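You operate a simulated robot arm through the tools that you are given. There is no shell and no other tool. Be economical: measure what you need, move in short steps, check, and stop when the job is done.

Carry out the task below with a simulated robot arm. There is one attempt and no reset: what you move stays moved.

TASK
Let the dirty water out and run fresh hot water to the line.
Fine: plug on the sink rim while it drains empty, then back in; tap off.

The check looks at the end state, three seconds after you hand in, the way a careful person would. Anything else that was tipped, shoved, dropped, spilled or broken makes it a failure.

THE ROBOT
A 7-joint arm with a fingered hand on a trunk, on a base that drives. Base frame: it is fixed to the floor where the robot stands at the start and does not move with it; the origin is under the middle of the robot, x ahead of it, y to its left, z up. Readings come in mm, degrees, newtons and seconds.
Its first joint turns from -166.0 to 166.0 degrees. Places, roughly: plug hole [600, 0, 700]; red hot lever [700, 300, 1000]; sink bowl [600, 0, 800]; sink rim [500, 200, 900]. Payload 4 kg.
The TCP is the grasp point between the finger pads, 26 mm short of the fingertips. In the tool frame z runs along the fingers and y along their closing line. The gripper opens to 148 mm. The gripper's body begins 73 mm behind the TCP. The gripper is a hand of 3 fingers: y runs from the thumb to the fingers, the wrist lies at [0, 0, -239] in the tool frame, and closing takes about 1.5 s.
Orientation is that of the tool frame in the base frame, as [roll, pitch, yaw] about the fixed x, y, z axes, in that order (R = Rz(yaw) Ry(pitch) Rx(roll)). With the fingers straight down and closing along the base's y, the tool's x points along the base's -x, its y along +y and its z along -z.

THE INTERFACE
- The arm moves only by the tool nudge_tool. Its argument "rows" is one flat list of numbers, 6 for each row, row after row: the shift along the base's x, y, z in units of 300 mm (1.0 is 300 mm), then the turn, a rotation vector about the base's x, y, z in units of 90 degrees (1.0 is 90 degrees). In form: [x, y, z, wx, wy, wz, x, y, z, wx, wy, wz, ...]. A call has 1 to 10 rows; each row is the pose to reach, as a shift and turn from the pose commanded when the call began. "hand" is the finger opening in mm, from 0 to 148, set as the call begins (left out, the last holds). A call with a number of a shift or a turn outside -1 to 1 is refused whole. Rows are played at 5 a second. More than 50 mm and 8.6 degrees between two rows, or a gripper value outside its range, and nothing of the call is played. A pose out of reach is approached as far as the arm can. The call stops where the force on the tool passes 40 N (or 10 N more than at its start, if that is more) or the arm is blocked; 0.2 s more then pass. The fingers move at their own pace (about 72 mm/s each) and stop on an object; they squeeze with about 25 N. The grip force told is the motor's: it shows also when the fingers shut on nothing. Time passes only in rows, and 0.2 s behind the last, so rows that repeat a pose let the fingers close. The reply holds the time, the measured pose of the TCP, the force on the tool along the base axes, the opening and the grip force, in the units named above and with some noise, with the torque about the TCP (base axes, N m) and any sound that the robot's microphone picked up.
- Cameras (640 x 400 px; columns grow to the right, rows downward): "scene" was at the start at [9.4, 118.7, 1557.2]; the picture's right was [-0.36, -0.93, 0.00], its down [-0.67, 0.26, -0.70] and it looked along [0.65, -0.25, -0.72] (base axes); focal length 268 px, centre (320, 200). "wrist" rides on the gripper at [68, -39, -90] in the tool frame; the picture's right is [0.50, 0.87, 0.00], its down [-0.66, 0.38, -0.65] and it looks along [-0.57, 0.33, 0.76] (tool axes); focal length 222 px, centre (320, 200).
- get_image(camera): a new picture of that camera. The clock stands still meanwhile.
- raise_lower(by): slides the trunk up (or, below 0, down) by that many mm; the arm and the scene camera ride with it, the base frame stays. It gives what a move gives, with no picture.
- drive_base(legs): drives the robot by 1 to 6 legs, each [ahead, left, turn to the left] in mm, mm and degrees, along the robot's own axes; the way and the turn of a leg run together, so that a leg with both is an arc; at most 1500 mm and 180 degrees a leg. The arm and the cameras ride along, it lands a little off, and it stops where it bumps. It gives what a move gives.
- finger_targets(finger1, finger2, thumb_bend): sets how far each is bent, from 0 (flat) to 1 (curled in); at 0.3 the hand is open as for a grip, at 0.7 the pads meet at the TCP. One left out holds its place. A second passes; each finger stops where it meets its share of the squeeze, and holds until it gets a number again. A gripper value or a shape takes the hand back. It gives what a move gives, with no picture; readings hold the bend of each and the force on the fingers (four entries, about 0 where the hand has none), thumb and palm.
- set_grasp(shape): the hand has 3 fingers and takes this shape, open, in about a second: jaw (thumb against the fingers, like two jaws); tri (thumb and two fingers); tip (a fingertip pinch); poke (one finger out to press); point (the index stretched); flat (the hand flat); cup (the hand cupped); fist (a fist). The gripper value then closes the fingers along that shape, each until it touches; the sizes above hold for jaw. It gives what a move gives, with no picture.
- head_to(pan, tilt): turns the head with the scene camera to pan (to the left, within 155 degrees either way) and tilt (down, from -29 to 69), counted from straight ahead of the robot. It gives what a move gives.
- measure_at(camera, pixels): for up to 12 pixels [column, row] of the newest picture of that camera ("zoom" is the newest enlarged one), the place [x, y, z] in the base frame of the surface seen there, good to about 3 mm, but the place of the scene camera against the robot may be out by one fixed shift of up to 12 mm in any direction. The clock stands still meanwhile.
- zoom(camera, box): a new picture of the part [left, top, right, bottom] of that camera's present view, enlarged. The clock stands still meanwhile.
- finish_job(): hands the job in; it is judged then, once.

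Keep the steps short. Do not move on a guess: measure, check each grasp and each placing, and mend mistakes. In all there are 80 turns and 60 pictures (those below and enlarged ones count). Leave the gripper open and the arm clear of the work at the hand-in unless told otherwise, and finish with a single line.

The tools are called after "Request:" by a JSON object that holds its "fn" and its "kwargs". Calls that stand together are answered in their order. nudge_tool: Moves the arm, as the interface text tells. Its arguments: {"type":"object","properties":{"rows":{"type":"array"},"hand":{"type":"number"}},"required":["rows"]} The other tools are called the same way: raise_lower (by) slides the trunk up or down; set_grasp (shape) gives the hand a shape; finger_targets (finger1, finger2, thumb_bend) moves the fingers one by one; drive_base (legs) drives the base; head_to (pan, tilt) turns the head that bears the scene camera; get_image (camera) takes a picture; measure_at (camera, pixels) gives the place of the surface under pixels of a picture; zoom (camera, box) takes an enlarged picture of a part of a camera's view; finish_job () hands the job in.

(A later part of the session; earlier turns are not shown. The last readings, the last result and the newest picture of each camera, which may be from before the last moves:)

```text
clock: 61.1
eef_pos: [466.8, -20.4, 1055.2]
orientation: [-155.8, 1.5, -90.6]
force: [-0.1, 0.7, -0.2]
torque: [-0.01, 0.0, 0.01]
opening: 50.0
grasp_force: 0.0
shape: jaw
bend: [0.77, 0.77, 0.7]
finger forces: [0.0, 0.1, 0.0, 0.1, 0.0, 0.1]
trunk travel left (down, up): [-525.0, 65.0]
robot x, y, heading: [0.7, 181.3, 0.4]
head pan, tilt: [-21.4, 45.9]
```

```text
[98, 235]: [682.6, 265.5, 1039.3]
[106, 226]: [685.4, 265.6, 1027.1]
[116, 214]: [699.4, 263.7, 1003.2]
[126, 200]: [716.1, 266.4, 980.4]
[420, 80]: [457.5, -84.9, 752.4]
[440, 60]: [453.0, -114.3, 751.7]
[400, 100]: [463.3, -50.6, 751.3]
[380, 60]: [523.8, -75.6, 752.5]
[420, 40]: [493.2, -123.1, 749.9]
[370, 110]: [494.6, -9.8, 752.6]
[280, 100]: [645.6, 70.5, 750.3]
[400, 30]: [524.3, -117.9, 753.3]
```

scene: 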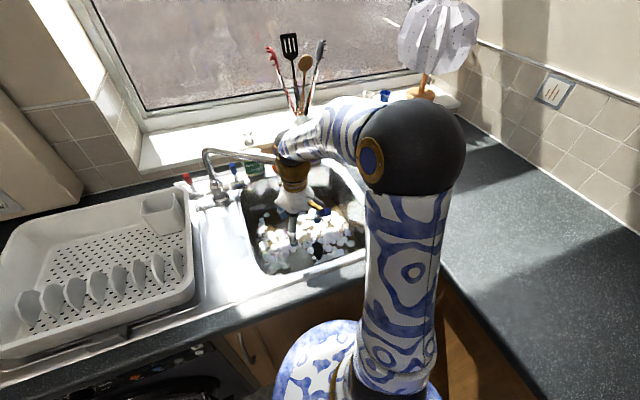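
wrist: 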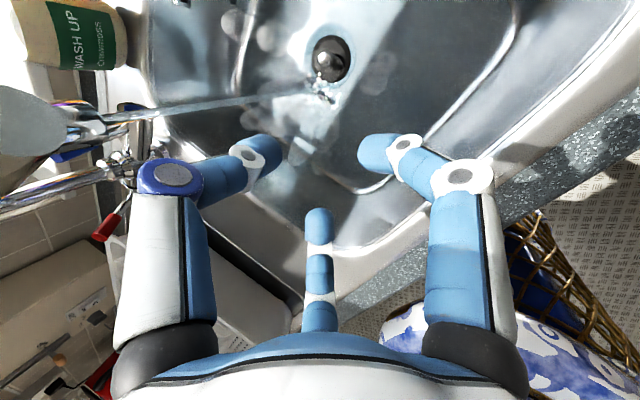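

The lever is open about 17° and the level has risen only ~1 mm in ~3.5 s, so filling is slow (order 0.3 mm/s). I use the wait to bring the closed hand up over the left side, staying clear, and let the water run.

Request:
{"fn": "nudge_tool", "kwargs": {"rows": [0, 0.05, 0.13, 0, 0, 0, 0, 0.15, 0.24, 0, 0, 0, 0, 0.28, 0.32, 0, 0, 0, 0, 0.42, 0.34, 0, 0, 0, 0, 0.56, 0.34, 0, 0, 0, 0, 0.7, 0.34, 0, 0, 0, 0.03, 0.84, 0.34, 0, 0, 0, 0.1, 0.93, 0.34, 0, 0, 0, 0.2, 0.95, 0.34, 0, 0, 0], "hand": 0}}

Request:
{"fn": "nudge_tool", "kwargs": {"rows": [0, 0, 0, 0, 0, 0, 0, 0, 0, 0, 0, 0, 0, 0, 0, 0, 0, 0, 0, 0, 0, 0, 0, 0, 0, 0, 0, 0, 0, 0, 0, 0, 0, 0, 0, 0, 0, 0, 0, 0, 0, 0, 0, 0, 0, 0, 0, 0, 0, 0, 0, 0, 0, 0, 0, 0, 0, 0, 0, 0]}}

Request:
{"fn": "nudge_tool", "kwargs": {"rows": [0, 0, 0, 0, 0, 0, 0, 0, 0, 0, 0, 0, 0, 0, 0, 0, 0, 0, 0, 0, 0, 0, 0, 0, 0, 0, 0, 0, 0, 0, 0, 0, 0, 0, 0, 0, 0, 0, 0, 0, 0, 0, 0, 0, 0, 0, 0, 0, 0, 0, 0, 0, 0, 0, 0, 0, 0, 0, 0, 0]}}

Request:
{"fn": "nudge_tool", "kwargs": {"rows": [0, 0, 0, 0, 0, 0, 0, 0, 0, 0, 0, 0, 0, 0, 0, 0, 0, 0, 0, 0, 0, 0, 0, 0, 0, 0, 0, 0, 0, 0, 0, 0, 0, 0, 0, 0, 0, 0, 0, 0, 0, 0, 0, 0, 0, 0, 0, 0, 0, 0, 0, 0, 0, 0, 0, 0, 0, 0, 0, 0]}}

Request:
{"fn": "nudge_tool", "kwargs": {"rows": [0, 0, 0, 0, 0, 0, 0, 0, 0, 0, 0, 0, 0, 0, 0, 0, 0, 0, 0, 0, 0, 0, 0, 0, 0, 0, 0, 0, 0, 0, 0, 0, 0, 0, 0, 0, 0, 0, 0, 0, 0, 0, 0, 0, 0, 0, 0, 0, 0, 0, 0, 0, 0, 0, 0, 0, 0, 0, 0, 0]}}

Request:
{"fn": "nudge_tool", "kwargs": {"rows": [0, 0, 0, 0, 0, 0, 0, 0, 0, 0, 0, 0, 0, 0, 0, 0, 0, 0, 0, 0, 0, 0, 0, 0, 0, 0, 0, 0, 0, 0, 0, 0, 0, 0, 0, 0, 0, 0, 0, 0, 0, 0, 0, 0, 0, 0, 0, 0, 0, 0, 0, 0, 0, 0, 0, 0, 0, 0, 0, 0]}}

Request:
{"fn": "nudge_tool", "kwargs": {"rows": [0.1, 0, 0, 0, 0, 0, 0.2, 0, 0, 0, 0, 0, 0.3, 0, 0, 0, 0, 0, 0.33, 0, 0, 0, 0, 0]}}

```text
clock: 63.1
eef_pos: [531.0, 263.5, 1156.5]
orientation: [-155.8, 1.4, -90.6]
force: [-0.7, 0.0, 0.0]
torque: [0.01, 0.04, 0.0]
opening: 0.1
grasp_force: 24.8
shape: jaw
bend: [0.7, 0.7, 0.7]
finger forces: [0.0, 0.0, 0.0, 0.1, 0.1, 0.1]
trunk travel left (down, up): [-525.0, 65.0]
robot x, y, heading: [-1.1, 183.1, 0.5]
head pan, tilt: [-21.4, 45.9]
```

```text
clock: 65.3
eef_pos: [528.0, 263.3, 1156.7]
orientation: [-155.7, 1.4, -90.7]
force: [-0.4, -0.4, 0.3]
torque: [-0.01, 0.0, 0.02]
opening: 0.0
grasp_force: 25.0
shape: jaw
bend: [0.7, 0.7, 0.7]
finger forces: [0.1, 0.1, 0.0, 0.0, 0.0, 0.0]
trunk travel left (down, up): [-525.0, 65.0]
robot x, y, heading: [0.3, 186.9, 0.3]
head pan, tilt: [-21.4, 45.9]
```

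```text
clock: 67.5
eef_pos: [527.7, 263.6, 1156.4]
orientation: [-155.8, 1.4, -90.6]
force: [0.5, -0.2, -0.6]
torque: [-0.03, 0.01, 0.01]
opening: 0.1
grasp_force: 25.2
shape: jaw
bend: [0.7, 0.7, 0.7]
finger forces: [0.1, 0.1, 0.0, 0.0, 0.0, 0.1]
trunk travel left (down, up): [-525.0, 65.0]
robot x, y, heading: [1.2, 183.2, 0.1]
head pan, tilt: [-21.4, 45.9]
```

```text
clock: 69.7
eef_pos: [529.2, 263.1, 1156.2]
orientation: [-155.9, 1.3, -90.5]
force: [-0.2, -0.9, 0.5]
torque: [0.04, -0.01, 0.02]
opening: 0.3
grasp_force: 25.2
shape: jaw
bend: [0.7, 0.7, 0.7]
finger forces: [0.0, 0.1, 0.1, 0.0, 0.0, 0.1]
trunk travel left (down, up): [-525.0, 65.0]
robot x, y, heading: [2.2, 186.0, 0.7]
head pan, tilt: [-21.4, 45.9]
```

```text
clock: 71.9
eef_pos: [528.8, 263.9, 1157.2]
orientation: [-155.8, 1.4, -90.6]
force: [0.3, -0.7, 1.1]
torque: [0.02, 0.0, -0.02]
opening: 0.0
grasp_force: 24.7
shape: jaw
bend: [0.7, 0.7, 0.7]
finger forces: [0.0, 0.0, 0.1, 0.0, 0.1, 0.1]
trunk travel left (down, up): [-525.0, 65.0]
robot x, y, heading: [1.8, 178.8, 0.4]
head pan, tilt: [-21.4, 45.9]
```

```text
clock: 74.1
eef_pos: [527.8, 262.7, 1156.1]
orientation: [-155.8, 1.5, -90.6]
force: [0.7, 0.6, -0.3]
torque: [-0.01, -0.02, 0.0]
opening: 0.0
grasp_force: 24.4
shape: jaw
bend: [0.7, 0.7, 0.7]
finger forces: [0.0, 0.0, 0.0, 0.0, 0.1, 0.0]
trunk travel left (down, up): [-525.0, 65.0]
robot x, y, heading: [2.9, 184.0, 0.4]
head pan, tilt: [-21.4, 45.9]
```

```text
clock: 75.1
eef_pos: [628.1, 261.4, 1157.8]
orientation: [-155.8, 1.4, -90.6]
force: [0.3, 0.6, -0.7]
torque: [0.0, -0.04, 0.01]
opening: 0.0
grasp_force: 24.9
shape: jaw
bend: [0.7, 0.7, 0.7]
finger forces: [0.1, 0.1, 0.0, 0.1, 0.0, 0.0]
trunk travel left (down, up): [-525.0, 65.0]
robot x, y, heading: [0.1, 180.5, 0.4]
head pan, tilt: [-21.4, 45.9]
```

Hand is in front of the lever's column, above it. I lower it to lever height (still about 40 mm in front) and keep waiting.

Request:
{"fn": "nudge_tool", "kwargs": {"rows": [0, 0.005, -0.12, 0, 0, 0, 0, 0.01, -0.24, 0, 0, 0, 0, 0.01, -0.33, 0, 0, 0]}}

Request:
{"fn": "nudge_tool", "kwargs": {"rows": [0, 0, 0, 0, 0, 0, 0, 0, 0, 0, 0, 0, 0, 0, 0, 0, 0, 0, 0, 0, 0, 0, 0, 0, 0, 0, 0, 0, 0, 0, 0, 0, 0, 0, 0, 0, 0, 0, 0, 0, 0, 0, 0, 0, 0, 0, 0, 0, 0, 0, 0, 0, 0, 0, 0, 0, 0, 0, 0, 0]}}

Request:
{"fn": "nudge_tool", "kwargs": {"rows": [0, 0, 0, 0, 0, 0, 0, 0, 0, 0, 0, 0, 0, 0, 0, 0, 0, 0, 0, 0, 0, 0, 0, 0, 0, 0, 0, 0, 0, 0, 0, 0, 0, 0, 0, 0, 0, 0, 0, 0, 0, 0, 0, 0, 0, 0, 0, 0, 0, 0, 0, 0, 0, 0, 0, 0, 0, 0, 0, 0]}}

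Request:
{"fn": "nudge_tool", "kwargs": {"rows": [0, 0, 0, 0, 0, 0, 0, 0, 0, 0, 0, 0, 0, 0, 0, 0, 0, 0, 0, 0, 0, 0, 0, 0, 0, 0, 0, 0, 0, 0, 0, 0, 0, 0, 0, 0, 0, 0, 0, 0, 0, 0, 0, 0, 0, 0, 0, 0, 0, 0, 0, 0, 0, 0, 0, 0, 0, 0, 0, 0]}}

Request:
{"fn": "nudge_tool", "kwargs": {"rows": [0, 0, 0, 0, 0, 0, 0, 0, 0, 0, 0, 0, 0, 0, 0, 0, 0, 0, 0, 0, 0, 0, 0, 0, 0, 0, 0, 0, 0, 0, 0, 0, 0, 0, 0, 0, 0, 0, 0, 0, 0, 0, 0, 0, 0, 0, 0, 0, 0, 0, 0, 0, 0, 0, 0, 0, 0, 0, 0, 0]}}

Request:
{"fn": "nudge_tool", "kwargs": {"rows": [0, 0, 0, 0, 0, 0, 0, 0, 0, 0, 0, 0, 0, 0, 0, 0, 0, 0, 0, 0, 0, 0, 0, 0, 0, 0, 0, 0, 0, 0, 0, 0, 0, 0, 0, 0, 0, 0, 0, 0, 0, 0, 0, 0, 0, 0, 0, 0, 0, 0, 0, 0, 0, 0, 0, 0, 0, 0, 0, 0]}}

Request:
{"fn": "nudge_tool", "kwargs": {"rows": [0, 0, 0, 0, 0, 0, 0, 0, 0, 0, 0, 0, 0, 0, 0, 0, 0, 0, 0, 0, 0, 0, 0, 0, 0, 0, 0, 0, 0, 0, 0, 0, 0, 0, 0, 0, 0, 0, 0, 0, 0, 0, 0, 0, 0, 0, 0, 0, 0, 0, 0, 0, 0, 0, 0, 0, 0, 0, 0, 0]}}

Request:
{"fn": "nudge_tool", "kwargs": {"rows": [0, 0, 0, 0, 0, 0, 0, 0, 0, 0, 0, 0, 0, 0, 0, 0, 0, 0, 0, 0, 0, 0, 0, 0, 0, 0, 0, 0, 0, 0, 0, 0, 0, 0, 0, 0, 0, 0, 0, 0, 0, 0, 0, 0, 0, 0, 0, 0, 0, 0, 0, 0, 0, 0, 0, 0, 0, 0, 0, 0]}}

Request:
{"fn": "nudge_tool", "kwargs": {"rows": [0, 0, 0, 0, 0, 0, 0, 0, 0, 0, 0, 0, 0, 0, 0, 0, 0, 0, 0, 0, 0, 0, 0, 0, 0, 0, 0, 0, 0, 0, 0, 0, 0, 0, 0, 0, 0, 0, 0, 0, 0, 0, 0, 0, 0, 0, 0, 0, 0, 0, 0, 0, 0, 0, 0, 0, 0, 0, 0, 0]}}

Request:
{"fn": "nudge_tool", "kwargs": {"rows": [0, 0, 0, 0, 0, 0, 0, 0, 0, 0, 0, 0, 0, 0, 0, 0, 0, 0, 0, 0, 0, 0, 0, 0, 0, 0, 0, 0, 0, 0, 0, 0, 0, 0, 0, 0, 0, 0, 0, 0, 0, 0, 0, 0, 0, 0, 0, 0, 0, 0, 0, 0, 0, 0, 0, 0, 0, 0, 0, 0]}}

Request:
{"fn": "nudge_tool", "kwargs": {"rows": [0, 0, 0, 0, 0, 0, 0, 0, 0, 0, 0, 0, 0, 0, 0, 0, 0, 0, 0, 0, 0, 0, 0, 0, 0, 0, 0, 0, 0, 0, 0, 0, 0, 0, 0, 0, 0, 0, 0, 0, 0, 0, 0, 0, 0, 0, 0, 0, 0, 0, 0, 0, 0, 0, 0, 0, 0, 0, 0, 0]}}

Request:
{"fn": "nudge_tool", "kwargs": {"rows": [0, 0, 0, 0, 0, 0, 0, 0, 0, 0, 0, 0, 0, 0, 0, 0, 0, 0, 0, 0, 0, 0, 0, 0, 0, 0, 0, 0, 0, 0, 0, 0, 0, 0, 0, 0, 0, 0, 0, 0, 0, 0, 0, 0, 0, 0, 0, 0, 0, 0, 0, 0, 0, 0, 0, 0, 0, 0, 0, 0]}}

```text
clock: 75.9
eef_pos: [627.1, 265.3, 1058.4]
orientation: [-155.8, 1.4, -90.6]
force: [-0.8, 0.7, -0.2]
torque: [-0.03, 0.03, 0.0]
opening: 0.0
grasp_force: 24.9
shape: jaw
bend: [0.7, 0.7, 0.7]
finger forces: [0.1, 0.0, 0.0, 0.1, 0.0, 0.1]
trunk travel left (down, up): [-525.0, 65.0]
robot x, y, heading: [-2.1, 184.3, -0.0]
head pan, tilt: [-21.4, 45.9]
```

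```text
clock: 78.1
eef_pos: [625.2, 264.7, 1058.8]
orientation: [-155.8, 1.4, -90.6]
force: [0.4, -0.1, 1.0]
torque: [0.01, 0.01, -0.03]
opening: 0.1
grasp_force: 25.3
shape: jaw
bend: [0.7, 0.7, 0.7]
finger forces: [0.1, 0.2, 0.1, 0.0, 0.1, 0.0]
trunk travel left (down, up): [-525.0, 65.0]
robot x, y, heading: [-1.5, 185.5, 0.4]
head pan, tilt: [-21.4, 45.9]
```

```text
clock: 80.3
eef_pos: [627.0, 265.0, 1058.8]
orientation: [-155.8, 1.4, -90.6]
force: [-0.6, 1.1, 0.2]
torque: [0.03, 0.0, 0.01]
opening: 0.3
grasp_force: 24.8
shape: jaw
bend: [0.7, 0.7, 0.7]
finger forces: [0.0, 0.1, 0.0, 0.1, 0.0, 0.0]
trunk travel left (down, up): [-525.0, 65.0]
robot x, y, heading: [-1.4, 184.6, 0.3]
head pan, tilt: [-21.4, 45.9]
```

```text
clock: 82.5
eef_pos: [627.0, 264.0, 1059.0]
orientation: [-155.8, 1.4, -90.5]
force: [0.4, 0.0, -0.6]
torque: [0.0, 0.0, -0.03]
opening: 0.1
grasp_force: 25.0
shape: jaw
bend: [0.7, 0.7, 0.7]
finger forces: [0.0, 0.0, 0.0, 0.0, 0.0, 0.0]
trunk travel left (down, up): [-525.0, 65.0]
robot x, y, heading: [-3.4, 182.6, 0.2]
head pan, tilt: [-21.4, 45.9]
```

```text
clock: 84.7
eef_pos: [626.1, 265.1, 1058.5]
orientation: [-155.8, 1.4, -90.6]
force: [-0.4, 0.8, -0.5]
torque: [0.02, 0.01, -0.02]
opening: 0.0
grasp_force: 24.7
shape: jaw
bend: [0.7, 0.7, 0.7]
finger forces: [0.0, 0.0, 0.0, 0.0, 0.0, 0.0]
trunk travel left (down, up): [-525.0, 65.0]
robot x, y, heading: [-2.2, 182.6, 0.2]
head pan, tilt: [-21.4, 45.9]
```

```text
clock: 86.9
eef_pos: [626.4, 264.7, 1058.3]
orientation: [-155.8, 1.4, -90.6]
force: [-0.1, 0.2, -0.9]
torque: [0.0, 0.03, 0.03]
opening: 0.1
grasp_force: 25.3
shape: jaw
bend: [0.7, 0.7, 0.7]
finger forces: [0.0, 0.1, 0.0, 0.1, 0.0, 0.0]
trunk travel left (down, up): [-525.0, 65.0]
robot x, y, heading: [-2.5, 180.0, 0.5]
head pan, tilt: [-21.4, 45.9]
```

```text
clock: 89.1
eef_pos: [626.7, 265.1, 1058.4]
orientation: [-155.7, 1.4, -90.6]
force: [0.1, -0.3, 0.2]
torque: [-0.01, -0.02, 0.01]
opening: 0.0
grasp_force: 24.8
shape: jaw
bend: [0.7, 0.7, 0.7]
finger forces: [0.1, 0.0, 0.0, 0.0, 0.0, 0.1]
trunk travel left (down, up): [-525.0, 65.0]
robot x, y, heading: [0.8, 182.2, 0.4]
head pan, tilt: [-21.4, 45.9]
```

```text
clock: 91.3
eef_pos: [626.6, 263.1, 1059.3]
orientation: [-155.8, 1.3, -90.6]
force: [-0.5, -0.6, -0.3]
torque: [0.0, 0.02, 0.01]
opening: 0.1
grasp_force: 25.6
shape: jaw
bend: [0.7, 0.7, 0.7]
finger forces: [0.0, 0.0, 0.1, 0.0, 0.0, 0.0]
trunk travel left (down, up): [-525.0, 65.0]
robot x, y, heading: [1.0, 183.9, 0.6]
head pan, tilt: [-21.4, 45.9]
```

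```text
clock: 93.5
eef_pos: [627.6, 264.6, 1057.8]
orientation: [-155.9, 1.4, -90.6]
force: [0.2, -0.1, 0.3]
torque: [-0.04, 0.01, 0.01]
opening: 0.0
grasp_force: 25.2
shape: jaw
bend: [0.7, 0.7, 0.7]
finger forces: [0.0, 0.0, 0.0, 0.0, 0.0, 0.1]
trunk travel left (down, up): [-525.0, 65.0]
robot x, y, heading: [-1.0, 183.9, 0.4]
head pan, tilt: [-21.4, 45.9]
```

```text
clock: 95.7
eef_pos: [627.6, 264.2, 1059.4]
orientation: [-155.8, 1.4, -90.6]
force: [0.5, -1.0, -0.1]
torque: [0.02, -0.02, -0.01]
opening: 0.0
grasp_force: 25.3
shape: jaw
bend: [0.7, 0.7, 0.7]
finger forces: [0.0, 0.1, 0.1, 0.0, 0.0, 0.0]
trunk travel left (down, up): [-525.0, 65.0]
robot x, y, heading: [-0.8, 186.6, 0.4]
head pan, tilt: [-21.4, 45.9]
```

```text
clock: 97.9
eef_pos: [627.0, 264.5, 1057.8]
orientation: [-155.8, 1.4, -90.6]
force: [-0.4, 0.9, 0.3]
torque: [0.02, 0.03, 0.03]
opening: 0.0
grasp_force: 25.4
shape: jaw
bend: [0.7, 0.7, 0.7]
finger forces: [0.0, 0.0, 0.0, 0.0, 0.0, 0.1]
trunk travel left (down, up): [-525.0, 65.0]
robot x, y, heading: [0.0, 181.1, 0.4]
head pan, tilt: [-21.4, 45.9]
```

```text
clock: 100.1
eef_pos: [627.0, 264.2, 1058.1]
orientation: [-155.8, 1.4, -90.7]
force: [0.5, 0.0, 0.1]
torque: [-0.01, -0.01, -0.04]
opening: 0.1
grasp_force: 24.8
shape: jaw
bend: [0.7, 0.7, 0.7]
finger forces: [0.0, 0.1, 0.0, 0.1, 0.0, 0.0]
trunk travel left (down, up): [-525.0, 65.0]
robot x, y, heading: [-2.3, 186.0, 0.5]
head pan, tilt: [-21.4, 45.9]
```

About 43 s of filling so far. I go back to the viewing pose over the front of the bowl, wait there until about t=121, and then take the last picture.

Request:
{"fn": "nudge_tool", "kwargs": {"rows": [0, 0, 0.12, 0, 0, 0, 0, 0, 0.24, 0, 0, 0, -0.06, 0, 0.33, 0, 0, 0, -0.2, 0, 0.33, 0, 0, 0, -0.33, -0.03, 0.33, 0, 0, 0, -0.43, -0.12, 0.33, 0, 0, 0, -0.5, -0.24, 0.33, 0, 0, 0, -0.53, -0.38, 0.33, 0, 0, 0, -0.53, -0.53, 0.33, 0, 0, 0, -0.53, -0.68, 0.33, 0, 0, 0], "hand": 50}}

Request:
{"fn": "nudge_tool", "kwargs": {"rows": [0, -0.13, -0.05, 0, 0, 0, 0, -0.24, -0.16, 0, 0, 0, 0, -0.27, -0.28, 0, 0, 0, 0, -0.27, -0.34, 0, 0, 0]}}

Request:
{"fn": "nudge_tool", "kwargs": {"rows": [0, 0, 0, 0, 0, 0, 0, 0, 0, 0, 0, 0, 0, 0, 0, 0, 0, 0, 0, 0, 0, 0, 0, 0, 0, 0, 0, 0, 0, 0, 0, 0, 0, 0, 0, 0, 0, 0, 0, 0, 0, 0, 0, 0, 0, 0, 0, 0, 0, 0, 0, 0, 0, 0, 0, 0, 0, 0, 0, 0]}}

Request:
{"fn": "nudge_tool", "kwargs": {"rows": [0, 0, 0, 0, 0, 0, 0, 0, 0, 0, 0, 0, 0, 0, 0, 0, 0, 0, 0, 0, 0, 0, 0, 0, 0, 0, 0, 0, 0, 0, 0, 0, 0, 0, 0, 0, 0, 0, 0, 0, 0, 0, 0, 0, 0, 0, 0, 0, 0, 0, 0, 0, 0, 0, 0, 0, 0, 0, 0, 0]}}

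Request:
{"fn": "nudge_tool", "kwargs": {"rows": [0, 0, 0, 0, 0, 0, 0, 0, 0, 0, 0, 0, 0, 0, 0, 0, 0, 0, 0, 0, 0, 0, 0, 0, 0, 0, 0, 0, 0, 0, 0, 0, 0, 0, 0, 0, 0, 0, 0, 0, 0, 0, 0, 0, 0, 0, 0, 0, 0, 0, 0, 0, 0, 0, 0, 0, 0, 0, 0, 0]}}

Request:
{"fn": "nudge_tool", "kwargs": {"rows": [0, 0, 0, 0, 0, 0, 0, 0, 0, 0, 0, 0, 0, 0, 0, 0, 0, 0, 0, 0, 0, 0, 0, 0, 0, 0, 0, 0, 0, 0, 0, 0, 0, 0, 0, 0, 0, 0, 0, 0, 0, 0, 0, 0, 0, 0, 0, 0, 0, 0, 0, 0, 0, 0, 0, 0, 0, 0, 0, 0]}}

Request:
{"fn": "nudge_tool", "kwargs": {"rows": [0, 0, 0, 0, 0, 0, 0, 0, 0, 0, 0, 0, 0, 0, 0, 0, 0, 0, 0, 0, 0, 0, 0, 0, 0, 0, 0, 0, 0, 0, 0, 0, 0, 0, 0, 0, 0, 0, 0, 0, 0, 0, 0, 0, 0, 0, 0, 0, 0, 0, 0, 0, 0, 0, 0, 0, 0, 0, 0, 0]}}

Request:
{"fn": "nudge_tool", "kwargs": {"rows": [0, 0, 0, 0, 0, 0, 0, 0, 0, 0, 0, 0, 0, 0, 0, 0, 0, 0, 0, 0, 0, 0, 0, 0, 0, 0, 0, 0, 0, 0, 0, 0, 0, 0, 0, 0, 0, 0, 0, 0, 0, 0, 0, 0, 0, 0, 0, 0, 0, 0, 0, 0, 0, 0, 0, 0, 0, 0, 0, 0]}}

Request:
{"fn": "nudge_tool", "kwargs": {"rows": [0, 0, 0, 0, 0, 0, 0, 0, 0, 0, 0, 0, 0, 0, 0, 0, 0, 0, 0, 0, 0, 0, 0, 0, 0, 0, 0, 0, 0, 0, 0, 0, 0, 0, 0, 0, 0, 0, 0, 0, 0, 0, 0, 0, 0, 0, 0, 0, 0, 0, 0, 0, 0, 0, 0, 0, 0, 0, 0, 0]}}

Request:
{"fn": "nudge_tool", "kwargs": {"rows": [0, 0, 0, 0, 0, 0, 0, 0, 0, 0, 0, 0, 0, 0, 0, 0, 0, 0, 0, 0, 0, 0, 0, 0, 0, 0, 0, 0, 0, 0, 0, 0, 0, 0, 0, 0, 0, 0, 0, 0, 0, 0, 0, 0, 0, 0, 0, 0, 0, 0, 0, 0, 0, 0, 0, 0, 0, 0, 0, 0]}}

Request:
{"fn": "get_image", "kwargs": {"camera": "wrist"}}

Request:
{"fn": "measure_at", "kwargs": {"camera": "wrist", "pixels": [[380, 100], [270, 60], [290, 90], [350, 140], [400, 60], [420, 80], [440, 60], [400, 100], [380, 60], [420, 40], [370, 110], [400, 30]]}}

```text
clock: 102.3
eef_pos: [468.7, 62.1, 1157.7]
orientation: [-155.9, 1.4, -90.6]
force: [0.7, 0.4, -0.1]
torque: [-0.02, 0.0, 0.02]
opening: 49.8
grasp_force: 0.1
shape: jaw
bend: [0.77, 0.77, 0.7]
finger forces: [0.1, 0.1, 0.0, 0.0, 0.0, 0.0]
trunk travel left (down, up): [-525.0, 65.0]
robot x, y, heading: [3.4, 185.5, 0.4]
head pan, tilt: [-21.4, 45.9]
```

```text
clock: 103.3
eef_pos: [469.0, -18.4, 1055.1]
orientation: [-155.8, 1.3, -90.5]
force: [0.9, -1.2, -0.6]
torque: [0.0, 0.01, -0.01]
opening: 49.9
grasp_force: 0.0
shape: jaw
bend: [0.77, 0.77, 0.7]
finger forces: [0.0, 0.1, 0.0, 0.1, 0.0, 0.1]
trunk travel left (down, up): [-525.0, 65.0]
robot x, y, heading: [2.3, 182.2, 0.5]
head pan, tilt: [-21.4, 45.9]
```

```text
clock: 105.5
eef_pos: [469.0, -18.7, 1055.1]
orientation: [-155.8, 1.4, -90.6]
force: [0.4, 0.2, 0.1]
torque: [0.02, 0.02, 0.02]
opening: 49.8
grasp_force: 0.1
shape: jaw
bend: [0.77, 0.77, 0.7]
finger forces: [0.1, 0.0, 0.1, 0.1, 0.0, 0.0]
trunk travel left (down, up): [-525.0, 65.0]
robot x, y, heading: [2.1, 182.5, 0.2]
head pan, tilt: [-21.4, 45.9]
```

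```text
clock: 107.7
eef_pos: [469.5, -19.3, 1054.0]
orientation: [-155.8, 1.4, -90.7]
force: [0.5, 1.3, 0.0]
torque: [0.0, 0.0, 0.05]
opening: 49.7
grasp_force: 0.1
shape: jaw
bend: [0.77, 0.77, 0.7]
finger forces: [0.1, 0.0, 0.0, 0.0, 0.0, 0.0]
trunk travel left (down, up): [-525.0, 65.0]
robot x, y, heading: [-0.4, 185.2, 0.2]
head pan, tilt: [-21.4, 45.9]
```

```text
clock: 109.9
eef_pos: [469.6, -17.9, 1055.3]
orientation: [-155.7, 1.4, -90.6]
force: [-0.2, 1.0, 0.4]
torque: [-0.02, -0.02, -0.03]
opening: 49.6
grasp_force: 0.0
shape: jaw
bend: [0.77, 0.77, 0.7]
finger forces: [0.0, 0.0, 0.1, 0.0, 0.1, 0.0]
trunk travel left (down, up): [-525.0, 65.0]
robot x, y, heading: [-1.9, 184.0, 0.2]
head pan, tilt: [-21.4, 45.9]
```

```text
clock: 112.1
eef_pos: [468.7, -18.8, 1055.3]
orientation: [-155.8, 1.4, -90.6]
force: [0.7, 0.4, -0.3]
torque: [-0.01, -0.02, -0.01]
opening: 49.6
grasp_force: 0.1
shape: jaw
bend: [0.77, 0.77, 0.7]
finger forces: [0.1, 0.1, 0.0, 0.0, 0.0, 0.1]
trunk travel left (down, up): [-525.0, 65.0]
robot x, y, heading: [0.2, 184.1, 0.2]
head pan, tilt: [-21.4, 45.9]
```

```text
clock: 114.3
eef_pos: [469.3, -18.8, 1055.6]
orientation: [-155.8, 1.4, -90.6]
force: [0.1, -0.9, 0.4]
torque: [-0.03, -0.01, -0.03]
opening: 49.9
grasp_force: 0.0
shape: jaw
bend: [0.77, 0.77, 0.7]
finger forces: [0.1, 0.1, 0.0, 0.1, 0.1, 0.1]
trunk travel left (down, up): [-525.0, 65.0]
robot x, y, heading: [-0.7, 181.2, 0.1]
head pan, tilt: [-21.4, 45.9]
```

```text
clock: 116.5
eef_pos: [469.7, -18.2, 1055.5]
orientation: [-155.8, 1.4, -90.7]
force: [-0.1, -0.4, -0.3]
torque: [-0.03, 0.0, 0.04]
opening: 49.8
grasp_force: 0.0
shape: jaw
bend: [0.77, 0.77, 0.7]
finger forces: [0.1, 0.1, 0.0, 0.0, 0.0, 0.1]
trunk travel left (down, up): [-525.0, 65.0]
robot x, y, heading: [-2.4, 186.4, 0.3]
head pan, tilt: [-21.4, 45.9]
```

```text
clock: 118.7
eef_pos: [470.0, -18.3, 1055.2]
orientation: [-155.7, 1.4, -90.6]
force: [0.5, -0.5, 1.0]
torque: [-0.01, 0.01, -0.01]
opening: 50.1
grasp_force: 0.1
shape: jaw
bend: [0.77, 0.77, 0.7]
finger forces: [0.0, 0.1, 0.0, 0.0, 0.0, 0.0]
trunk travel left (down, up): [-525.0, 65.0]
robot x, y, heading: [1.1, 184.1, 0.5]
head pan, tilt: [-21.4, 45.9]
```

```text
clock: 120.9
eef_pos: [469.6, -18.8, 1054.7]
orientation: [-155.8, 1.3, -90.6]
force: [-0.6, -0.4, 0.6]
torque: [-0.01, 0.0, 0.02]
opening: 49.7
grasp_force: 0.0
shape: jaw
bend: [0.77, 0.77, 0.7]
finger forces: [0.1, 0.0, 0.1, 0.1, 0.0, 0.1]
trunk travel left (down, up): [-525.0, 65.0]
robot x, y, heading: [-0.0, 185.9, 0.3]
head pan, tilt: [-21.4, 45.9]
```

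```text
0 pictures are left
```

wrist: 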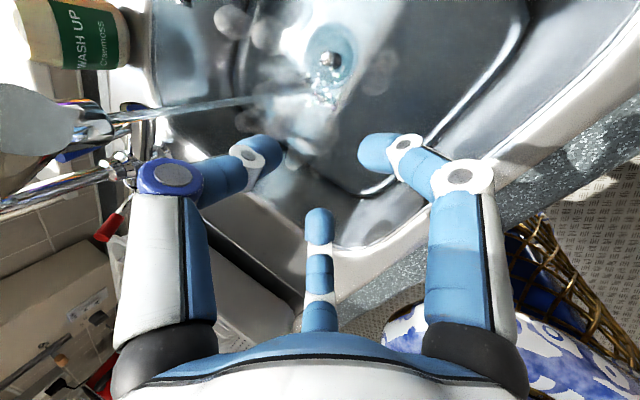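

```text
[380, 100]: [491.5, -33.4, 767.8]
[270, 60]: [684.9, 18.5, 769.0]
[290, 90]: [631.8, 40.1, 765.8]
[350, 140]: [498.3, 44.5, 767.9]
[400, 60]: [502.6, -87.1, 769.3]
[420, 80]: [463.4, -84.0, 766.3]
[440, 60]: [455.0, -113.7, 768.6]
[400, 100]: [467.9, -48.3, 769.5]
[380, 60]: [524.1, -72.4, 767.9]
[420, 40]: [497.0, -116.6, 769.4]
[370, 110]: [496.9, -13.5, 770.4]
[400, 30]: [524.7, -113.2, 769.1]
```

The level reads 768.4 at t=120.9 versus 751.5 at t=61.1, i.e. 0.283 mm/s. Allowing for slightly widening walls, the line (z≈800) will be reached at about t≈236. I keep waiting.

Request:
{"fn": "nudge_tool", "kwargs": {"rows": [0, 0, 0, 0, 0, 0, 0, 0, 0, 0, 0, 0, 0, 0, 0, 0, 0, 0, 0, 0, 0, 0, 0, 0, 0, 0, 0, 0, 0, 0, 0, 0, 0, 0, 0, 0, 0, 0, 0, 0, 0, 0, 0, 0, 0, 0, 0, 0, 0, 0, 0, 0, 0, 0, 0, 0, 0, 0, 0, 0]}}

Request:
{"fn": "nudge_tool", "kwargs": {"rows": [0, 0, 0, 0, 0, 0, 0, 0, 0, 0, 0, 0, 0, 0, 0, 0, 0, 0, 0, 0, 0, 0, 0, 0, 0, 0, 0, 0, 0, 0, 0, 0, 0, 0, 0, 0, 0, 0, 0, 0, 0, 0, 0, 0, 0, 0, 0, 0, 0, 0, 0, 0, 0, 0, 0, 0, 0, 0, 0, 0]}}

Request:
{"fn": "nudge_tool", "kwargs": {"rows": [0, 0, 0, 0, 0, 0, 0, 0, 0, 0, 0, 0, 0, 0, 0, 0, 0, 0, 0, 0, 0, 0, 0, 0, 0, 0, 0, 0, 0, 0, 0, 0, 0, 0, 0, 0, 0, 0, 0, 0, 0, 0, 0, 0, 0, 0, 0, 0, 0, 0, 0, 0, 0, 0, 0, 0, 0, 0, 0, 0]}}

Request:
{"fn": "nudge_tool", "kwargs": {"rows": [0, 0, 0, 0, 0, 0, 0, 0, 0, 0, 0, 0, 0, 0, 0, 0, 0, 0, 0, 0, 0, 0, 0, 0, 0, 0, 0, 0, 0, 0, 0, 0, 0, 0, 0, 0, 0, 0, 0, 0, 0, 0, 0, 0, 0, 0, 0, 0, 0, 0, 0, 0, 0, 0, 0, 0, 0, 0, 0, 0]}}

Request:
{"fn": "nudge_tool", "kwargs": {"rows": [0, 0, 0, 0, 0, 0, 0, 0, 0, 0, 0, 0, 0, 0, 0, 0, 0, 0, 0, 0, 0, 0, 0, 0, 0, 0, 0, 0, 0, 0, 0, 0, 0, 0, 0, 0, 0, 0, 0, 0, 0, 0, 0, 0, 0, 0, 0, 0, 0, 0, 0, 0, 0, 0, 0, 0, 0, 0, 0, 0]}}

Request:
{"fn": "nudge_tool", "kwargs": {"rows": [0, 0, 0, 0, 0, 0, 0, 0, 0, 0, 0, 0, 0, 0, 0, 0, 0, 0, 0, 0, 0, 0, 0, 0, 0, 0, 0, 0, 0, 0, 0, 0, 0, 0, 0, 0, 0, 0, 0, 0, 0, 0, 0, 0, 0, 0, 0, 0, 0, 0, 0, 0, 0, 0, 0, 0, 0, 0, 0, 0]}}

Request:
{"fn": "nudge_tool", "kwargs": {"rows": [0, 0, 0, 0, 0, 0, 0, 0, 0, 0, 0, 0, 0, 0, 0, 0, 0, 0, 0, 0, 0, 0, 0, 0, 0, 0, 0, 0, 0, 0, 0, 0, 0, 0, 0, 0, 0, 0, 0, 0, 0, 0, 0, 0, 0, 0, 0, 0, 0, 0, 0, 0, 0, 0, 0, 0, 0, 0, 0, 0]}}

Request:
{"fn": "nudge_tool", "kwargs": {"rows": [0, 0, 0, 0, 0, 0, 0, 0, 0, 0, 0, 0, 0, 0, 0, 0, 0, 0, 0, 0, 0, 0, 0, 0, 0, 0, 0, 0, 0, 0, 0, 0, 0, 0, 0, 0, 0, 0, 0, 0, 0, 0, 0, 0, 0, 0, 0, 0, 0, 0, 0, 0, 0, 0, 0, 0, 0, 0, 0, 0]}}

Request:
{"fn": "nudge_tool", "kwargs": {"rows": [0, 0, 0, 0, 0, 0, 0, 0, 0, 0, 0, 0, 0, 0, 0, 0, 0, 0, 0, 0, 0, 0, 0, 0, 0, 0, 0, 0, 0, 0, 0, 0, 0, 0, 0, 0, 0, 0, 0, 0, 0, 0, 0, 0, 0, 0, 0, 0, 0, 0, 0, 0, 0, 0, 0, 0, 0, 0, 0, 0]}}

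Request:
{"fn": "nudge_tool", "kwargs": {"rows": [0, 0, 0, 0, 0, 0, 0, 0, 0, 0, 0, 0, 0, 0, 0, 0, 0, 0, 0, 0, 0, 0, 0, 0, 0, 0, 0, 0, 0, 0, 0, 0, 0, 0, 0, 0, 0, 0, 0, 0, 0, 0, 0, 0, 0, 0, 0, 0, 0, 0, 0, 0, 0, 0, 0, 0, 0, 0, 0, 0]}}

Request:
{"fn": "nudge_tool", "kwargs": {"rows": [0, 0, 0, 0, 0, 0, 0, 0, 0, 0, 0, 0, 0, 0, 0, 0, 0, 0, 0, 0, 0, 0, 0, 0, 0, 0, 0, 0, 0, 0, 0, 0, 0, 0, 0, 0, 0, 0, 0, 0, 0, 0, 0, 0, 0, 0, 0, 0, 0, 0, 0, 0, 0, 0, 0, 0, 0, 0, 0, 0]}}

Request:
{"fn": "nudge_tool", "kwargs": {"rows": [0, 0, 0, 0, 0, 0, 0, 0, 0, 0, 0, 0, 0, 0, 0, 0, 0, 0, 0, 0, 0, 0, 0, 0, 0, 0, 0, 0, 0, 0, 0, 0, 0, 0, 0, 0, 0, 0, 0, 0, 0, 0, 0, 0, 0, 0, 0, 0, 0, 0, 0, 0, 0, 0, 0, 0, 0, 0, 0, 0]}}

Request:
{"fn": "nudge_tool", "kwargs": {"rows": [0, 0, 0, 0, 0, 0, 0, 0, 0, 0, 0, 0, 0, 0, 0, 0, 0, 0, 0, 0, 0, 0, 0, 0, 0, 0, 0, 0, 0, 0, 0, 0, 0, 0, 0, 0, 0, 0, 0, 0, 0, 0, 0, 0, 0, 0, 0, 0, 0, 0, 0, 0, 0, 0, 0, 0, 0, 0, 0, 0]}}

Request:
{"fn": "nudge_tool", "kwargs": {"rows": [0, 0, 0, 0, 0, 0, 0, 0, 0, 0, 0, 0, 0, 0, 0, 0, 0, 0, 0, 0, 0, 0, 0, 0, 0, 0, 0, 0, 0, 0, 0, 0, 0, 0, 0, 0, 0, 0, 0, 0, 0, 0, 0, 0, 0, 0, 0, 0, 0, 0, 0, 0, 0, 0, 0, 0, 0, 0, 0, 0]}}

Request:
{"fn": "nudge_tool", "kwargs": {"rows": [0, 0, 0, 0, 0, 0, 0, 0, 0, 0, 0, 0, 0, 0, 0, 0, 0, 0, 0, 0, 0, 0, 0, 0, 0, 0, 0, 0, 0, 0, 0, 0, 0, 0, 0, 0, 0, 0, 0, 0, 0, 0, 0, 0, 0, 0, 0, 0, 0, 0, 0, 0, 0, 0, 0, 0, 0, 0, 0, 0]}}

Request:
{"fn": "nudge_tool", "kwargs": {"rows": [0, 0, 0, 0, 0, 0, 0, 0, 0, 0, 0, 0, 0, 0, 0, 0, 0, 0, 0, 0, 0, 0, 0, 0, 0, 0, 0, 0, 0, 0, 0, 0, 0, 0, 0, 0, 0, 0, 0, 0, 0, 0, 0, 0, 0, 0, 0, 0, 0, 0, 0, 0, 0, 0, 0, 0, 0, 0, 0, 0]}}

Request:
{"fn": "measure_at", "kwargs": {"camera": "wrist", "pixels": [[390, 80], [410, 70], [430, 50], [385, 45], [410, 45], [365, 125], [285, 75], [390, 110], [430, 70], [395, 85], [98, 235], [106, 226]]}}

```text
clock: 123.1
eef_pos: [469.0, -18.3, 1056.0]
orientation: [-155.8, 1.5, -90.5]
force: [-0.5, -0.4, -0.5]
torque: [-0.03, 0.0, 0.0]
opening: 49.9
grasp_force: 0.1
shape: jaw
bend: [0.77, 0.77, 0.7]
finger forces: [0.0, 0.0, 0.1, 0.1, 0.0, 0.0]
trunk travel left (down, up): [-525.0, 65.0]
robot x, y, heading: [-0.2, 182.8, 0.3]
head pan, tilt: [-21.4, 45.9]
```

```text
clock: 125.3
eef_pos: [469.0, -18.0, 1055.3]
orientation: [-155.9, 1.4, -90.6]
force: [0.0, -0.6, 0.3]
torque: [-0.02, -0.01, -0.01]
opening: 49.7
grasp_force: 0.0
shape: jaw
bend: [0.77, 0.77, 0.7]
finger forces: [0.0, 0.0, 0.1, 0.0, 0.0, 0.0]
trunk travel left (down, up): [-525.0, 65.0]
robot x, y, heading: [-1.0, 186.1, 0.1]
head pan, tilt: [-21.4, 45.9]
```

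```text
clock: 127.5
eef_pos: [469.6, -18.7, 1054.4]
orientation: [-155.7, 1.4, -90.6]
force: [-0.5, 0.5, -0.3]
torque: [0.01, 0.02, 0.01]
opening: 50.3
grasp_force: 0.1
shape: jaw
bend: [0.77, 0.77, 0.7]
finger forces: [0.0, 0.1, 0.1, 0.0, 0.0, 0.0]
trunk travel left (down, up): [-525.0, 65.0]
robot x, y, heading: [-1.3, 183.5, 0.2]
head pan, tilt: [-21.4, 45.9]
```

```text
clock: 129.7
eef_pos: [469.3, -18.6, 1055.7]
orientation: [-155.8, 1.4, -90.5]
force: [0.3, -0.4, -0.1]
torque: [-0.01, 0.04, -0.01]
opening: 49.6
grasp_force: 0.0
shape: jaw
bend: [0.77, 0.77, 0.7]
finger forces: [0.1, 0.0, 0.0, 0.0, 0.0, 0.1]
trunk travel left (down, up): [-525.0, 65.0]
robot x, y, heading: [0.8, 183.7, 0.7]
head pan, tilt: [-21.4, 45.9]
```

```text
clock: 131.9
eef_pos: [470.1, -17.8, 1055.0]
orientation: [-155.8, 1.3, -90.7]
force: [0.0, -0.5, 0.3]
torque: [0.01, 0.02, 0.02]
opening: 49.8
grasp_force: 0.0
shape: jaw
bend: [0.77, 0.77, 0.7]
finger forces: [0.0, 0.0, 0.0, 0.0, 0.1, 0.1]
trunk travel left (down, up): [-525.0, 65.0]
robot x, y, heading: [-1.5, 182.6, 0.3]
head pan, tilt: [-21.4, 45.9]
```

```text
clock: 134.1
eef_pos: [468.9, -19.1, 1055.3]
orientation: [-155.8, 1.4, -90.6]
force: [-1.0, -0.3, 0.5]
torque: [0.02, 0.0, 0.02]
opening: 49.8
grasp_force: 0.1
shape: jaw
bend: [0.77, 0.77, 0.7]
finger forces: [0.0, 0.0, 0.0, 0.0, 0.0, 0.0]
trunk travel left (down, up): [-525.0, 65.0]
robot x, y, heading: [-0.8, 185.2, 0.6]
head pan, tilt: [-21.4, 45.9]
```

```text
clock: 136.3
eef_pos: [469.1, -18.7, 1055.2]
orientation: [-155.8, 1.3, -90.6]
force: [-0.1, -0.7, -0.7]
torque: [0.03, 0.03, -0.01]
opening: 49.7
grasp_force: 0.0
shape: jaw
bend: [0.77, 0.77, 0.7]
finger forces: [0.0, 0.0, 0.0, 0.0, 0.1, 0.0]
trunk travel left (down, up): [-525.0, 65.0]
robot x, y, heading: [-1.7, 186.0, 0.1]
head pan, tilt: [-21.4, 45.9]
```

```text
clock: 138.5
eef_pos: [469.2, -19.6, 1055.7]
orientation: [-155.8, 1.4, -90.6]
force: [0.2, -0.3, 0.4]
torque: [-0.02, -0.01, 0.0]
opening: 49.5
grasp_force: 0.1
shape: jaw
bend: [0.77, 0.77, 0.7]
finger forces: [0.1, 0.1, 0.1, 0.0, 0.0, 0.0]
trunk travel left (down, up): [-525.0, 65.0]
robot x, y, heading: [-2.3, 183.7, 0.0]
head pan, tilt: [-21.4, 45.9]
```

```text
clock: 140.7
eef_pos: [470.0, -17.6, 1055.5]
orientation: [-155.8, 1.3, -90.6]
force: [-0.3, -0.3, 0.2]
torque: [-0.02, 0.02, -0.01]
opening: 49.8
grasp_force: 0.1
shape: jaw
bend: [0.77, 0.77, 0.7]
finger forces: [0.0, 0.1, 0.0, 0.0, 0.1, 0.0]
trunk travel left (down, up): [-525.0, 65.0]
robot x, y, heading: [0.4, 183.8, 0.1]
head pan, tilt: [-21.4, 45.9]
```

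```text
clock: 142.9
eef_pos: [468.8, -17.2, 1055.0]
orientation: [-155.9, 1.4, -90.7]
force: [-0.5, -0.4, -0.1]
torque: [0.02, 0.03, 0.0]
opening: 49.8
grasp_force: 0.0
shape: jaw
bend: [0.77, 0.77, 0.7]
finger forces: [0.0, 0.1, 0.1, 0.1, 0.0, 0.0]
trunk travel left (down, up): [-525.0, 65.0]
robot x, y, heading: [-0.8, 182.2, 0.4]
head pan, tilt: [-21.4, 45.9]
```

```text
clock: 145.1
eef_pos: [468.7, -18.4, 1055.6]
orientation: [-155.8, 1.4, -90.6]
force: [0.0, -0.7, -0.1]
torque: [0.0, 0.0, -0.04]
opening: 49.6
grasp_force: 0.1
shape: jaw
bend: [0.77, 0.77, 0.7]
finger forces: [0.1, 0.0, 0.0, 0.1, 0.0, 0.0]
trunk travel left (down, up): [-525.0, 65.0]
robot x, y, heading: [-1.2, 181.8, 0.4]
head pan, tilt: [-21.4, 45.9]
```

```text
clock: 147.3
eef_pos: [469.8, -19.6, 1055.5]
orientation: [-155.9, 1.3, -90.7]
force: [0.1, 0.5, 0.2]
torque: [-0.05, 0.0, 0.0]
opening: 50.1
grasp_force: 0.0
shape: jaw
bend: [0.77, 0.77, 0.7]
finger forces: [0.1, 0.0, 0.0, 0.1, 0.1, 0.0]
trunk travel left (down, up): [-525.0, 65.0]
robot x, y, heading: [-0.4, 184.8, 0.4]
head pan, tilt: [-21.4, 45.9]
```

```text
clock: 149.5
eef_pos: [469.5, -18.3, 1056.2]
orientation: [-155.7, 1.3, -90.5]
force: [0.2, -0.1, -0.7]
torque: [-0.03, 0.02, -0.01]
opening: 49.8
grasp_force: 0.1
shape: jaw
bend: [0.77, 0.77, 0.7]
finger forces: [0.0, 0.0, 0.0, 0.1, 0.1, 0.0]
trunk travel left (down, up): [-525.0, 65.0]
robot x, y, heading: [-2.3, 185.6, 0.3]
head pan, tilt: [-21.4, 45.9]
```

```text
clock: 151.7
eef_pos: [470.0, -18.4, 1055.5]
orientation: [-155.8, 1.4, -90.6]
force: [-0.5, -0.9, 0.6]
torque: [0.01, -0.01, 0.03]
opening: 49.7
grasp_force: 0.1
shape: jaw
bend: [0.77, 0.77, 0.7]
finger forces: [0.0, 0.1, 0.0, 0.0, 0.1, 0.1]
trunk travel left (down, up): [-525.0, 65.0]
robot x, y, heading: [-1.0, 184.9, 0.3]
head pan, tilt: [-21.4, 45.9]
```

```text
clock: 153.9
eef_pos: [470.3, -18.8, 1054.7]
orientation: [-155.8, 1.3, -90.6]
force: [0.5, -0.1, -0.5]
torque: [0.0, 0.02, 0.02]
opening: 50.0
grasp_force: 0.0
shape: jaw
bend: [0.77, 0.77, 0.7]
finger forces: [0.1, 0.1, 0.1, 0.1, 0.1, 0.1]
trunk travel left (down, up): [-525.0, 65.0]
robot x, y, heading: [1.4, 182.9, 0.3]
head pan, tilt: [-21.4, 45.9]
```

```text
clock: 156.1
eef_pos: [469.3, -19.3, 1055.3]
orientation: [-155.8, 1.3, -90.5]
force: [0.6, -0.2, -0.6]
torque: [-0.02, 0.01, -0.01]
opening: 49.9
grasp_force: 0.1
shape: jaw
bend: [0.77, 0.77, 0.7]
finger forces: [0.0, 0.1, 0.0, 0.0, 0.1, 0.1]
trunk travel left (down, up): [-525.0, 65.0]
robot x, y, heading: [-1.0, 185.0, 0.7]
head pan, tilt: [-21.4, 45.9]
```

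```text
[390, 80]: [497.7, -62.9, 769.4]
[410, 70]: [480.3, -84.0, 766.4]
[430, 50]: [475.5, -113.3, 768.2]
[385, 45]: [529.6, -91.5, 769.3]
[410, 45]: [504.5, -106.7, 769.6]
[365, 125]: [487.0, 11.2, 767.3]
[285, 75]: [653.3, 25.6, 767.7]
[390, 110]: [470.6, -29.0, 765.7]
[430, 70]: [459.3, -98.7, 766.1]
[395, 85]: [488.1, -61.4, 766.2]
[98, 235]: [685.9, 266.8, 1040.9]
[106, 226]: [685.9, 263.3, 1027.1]
```

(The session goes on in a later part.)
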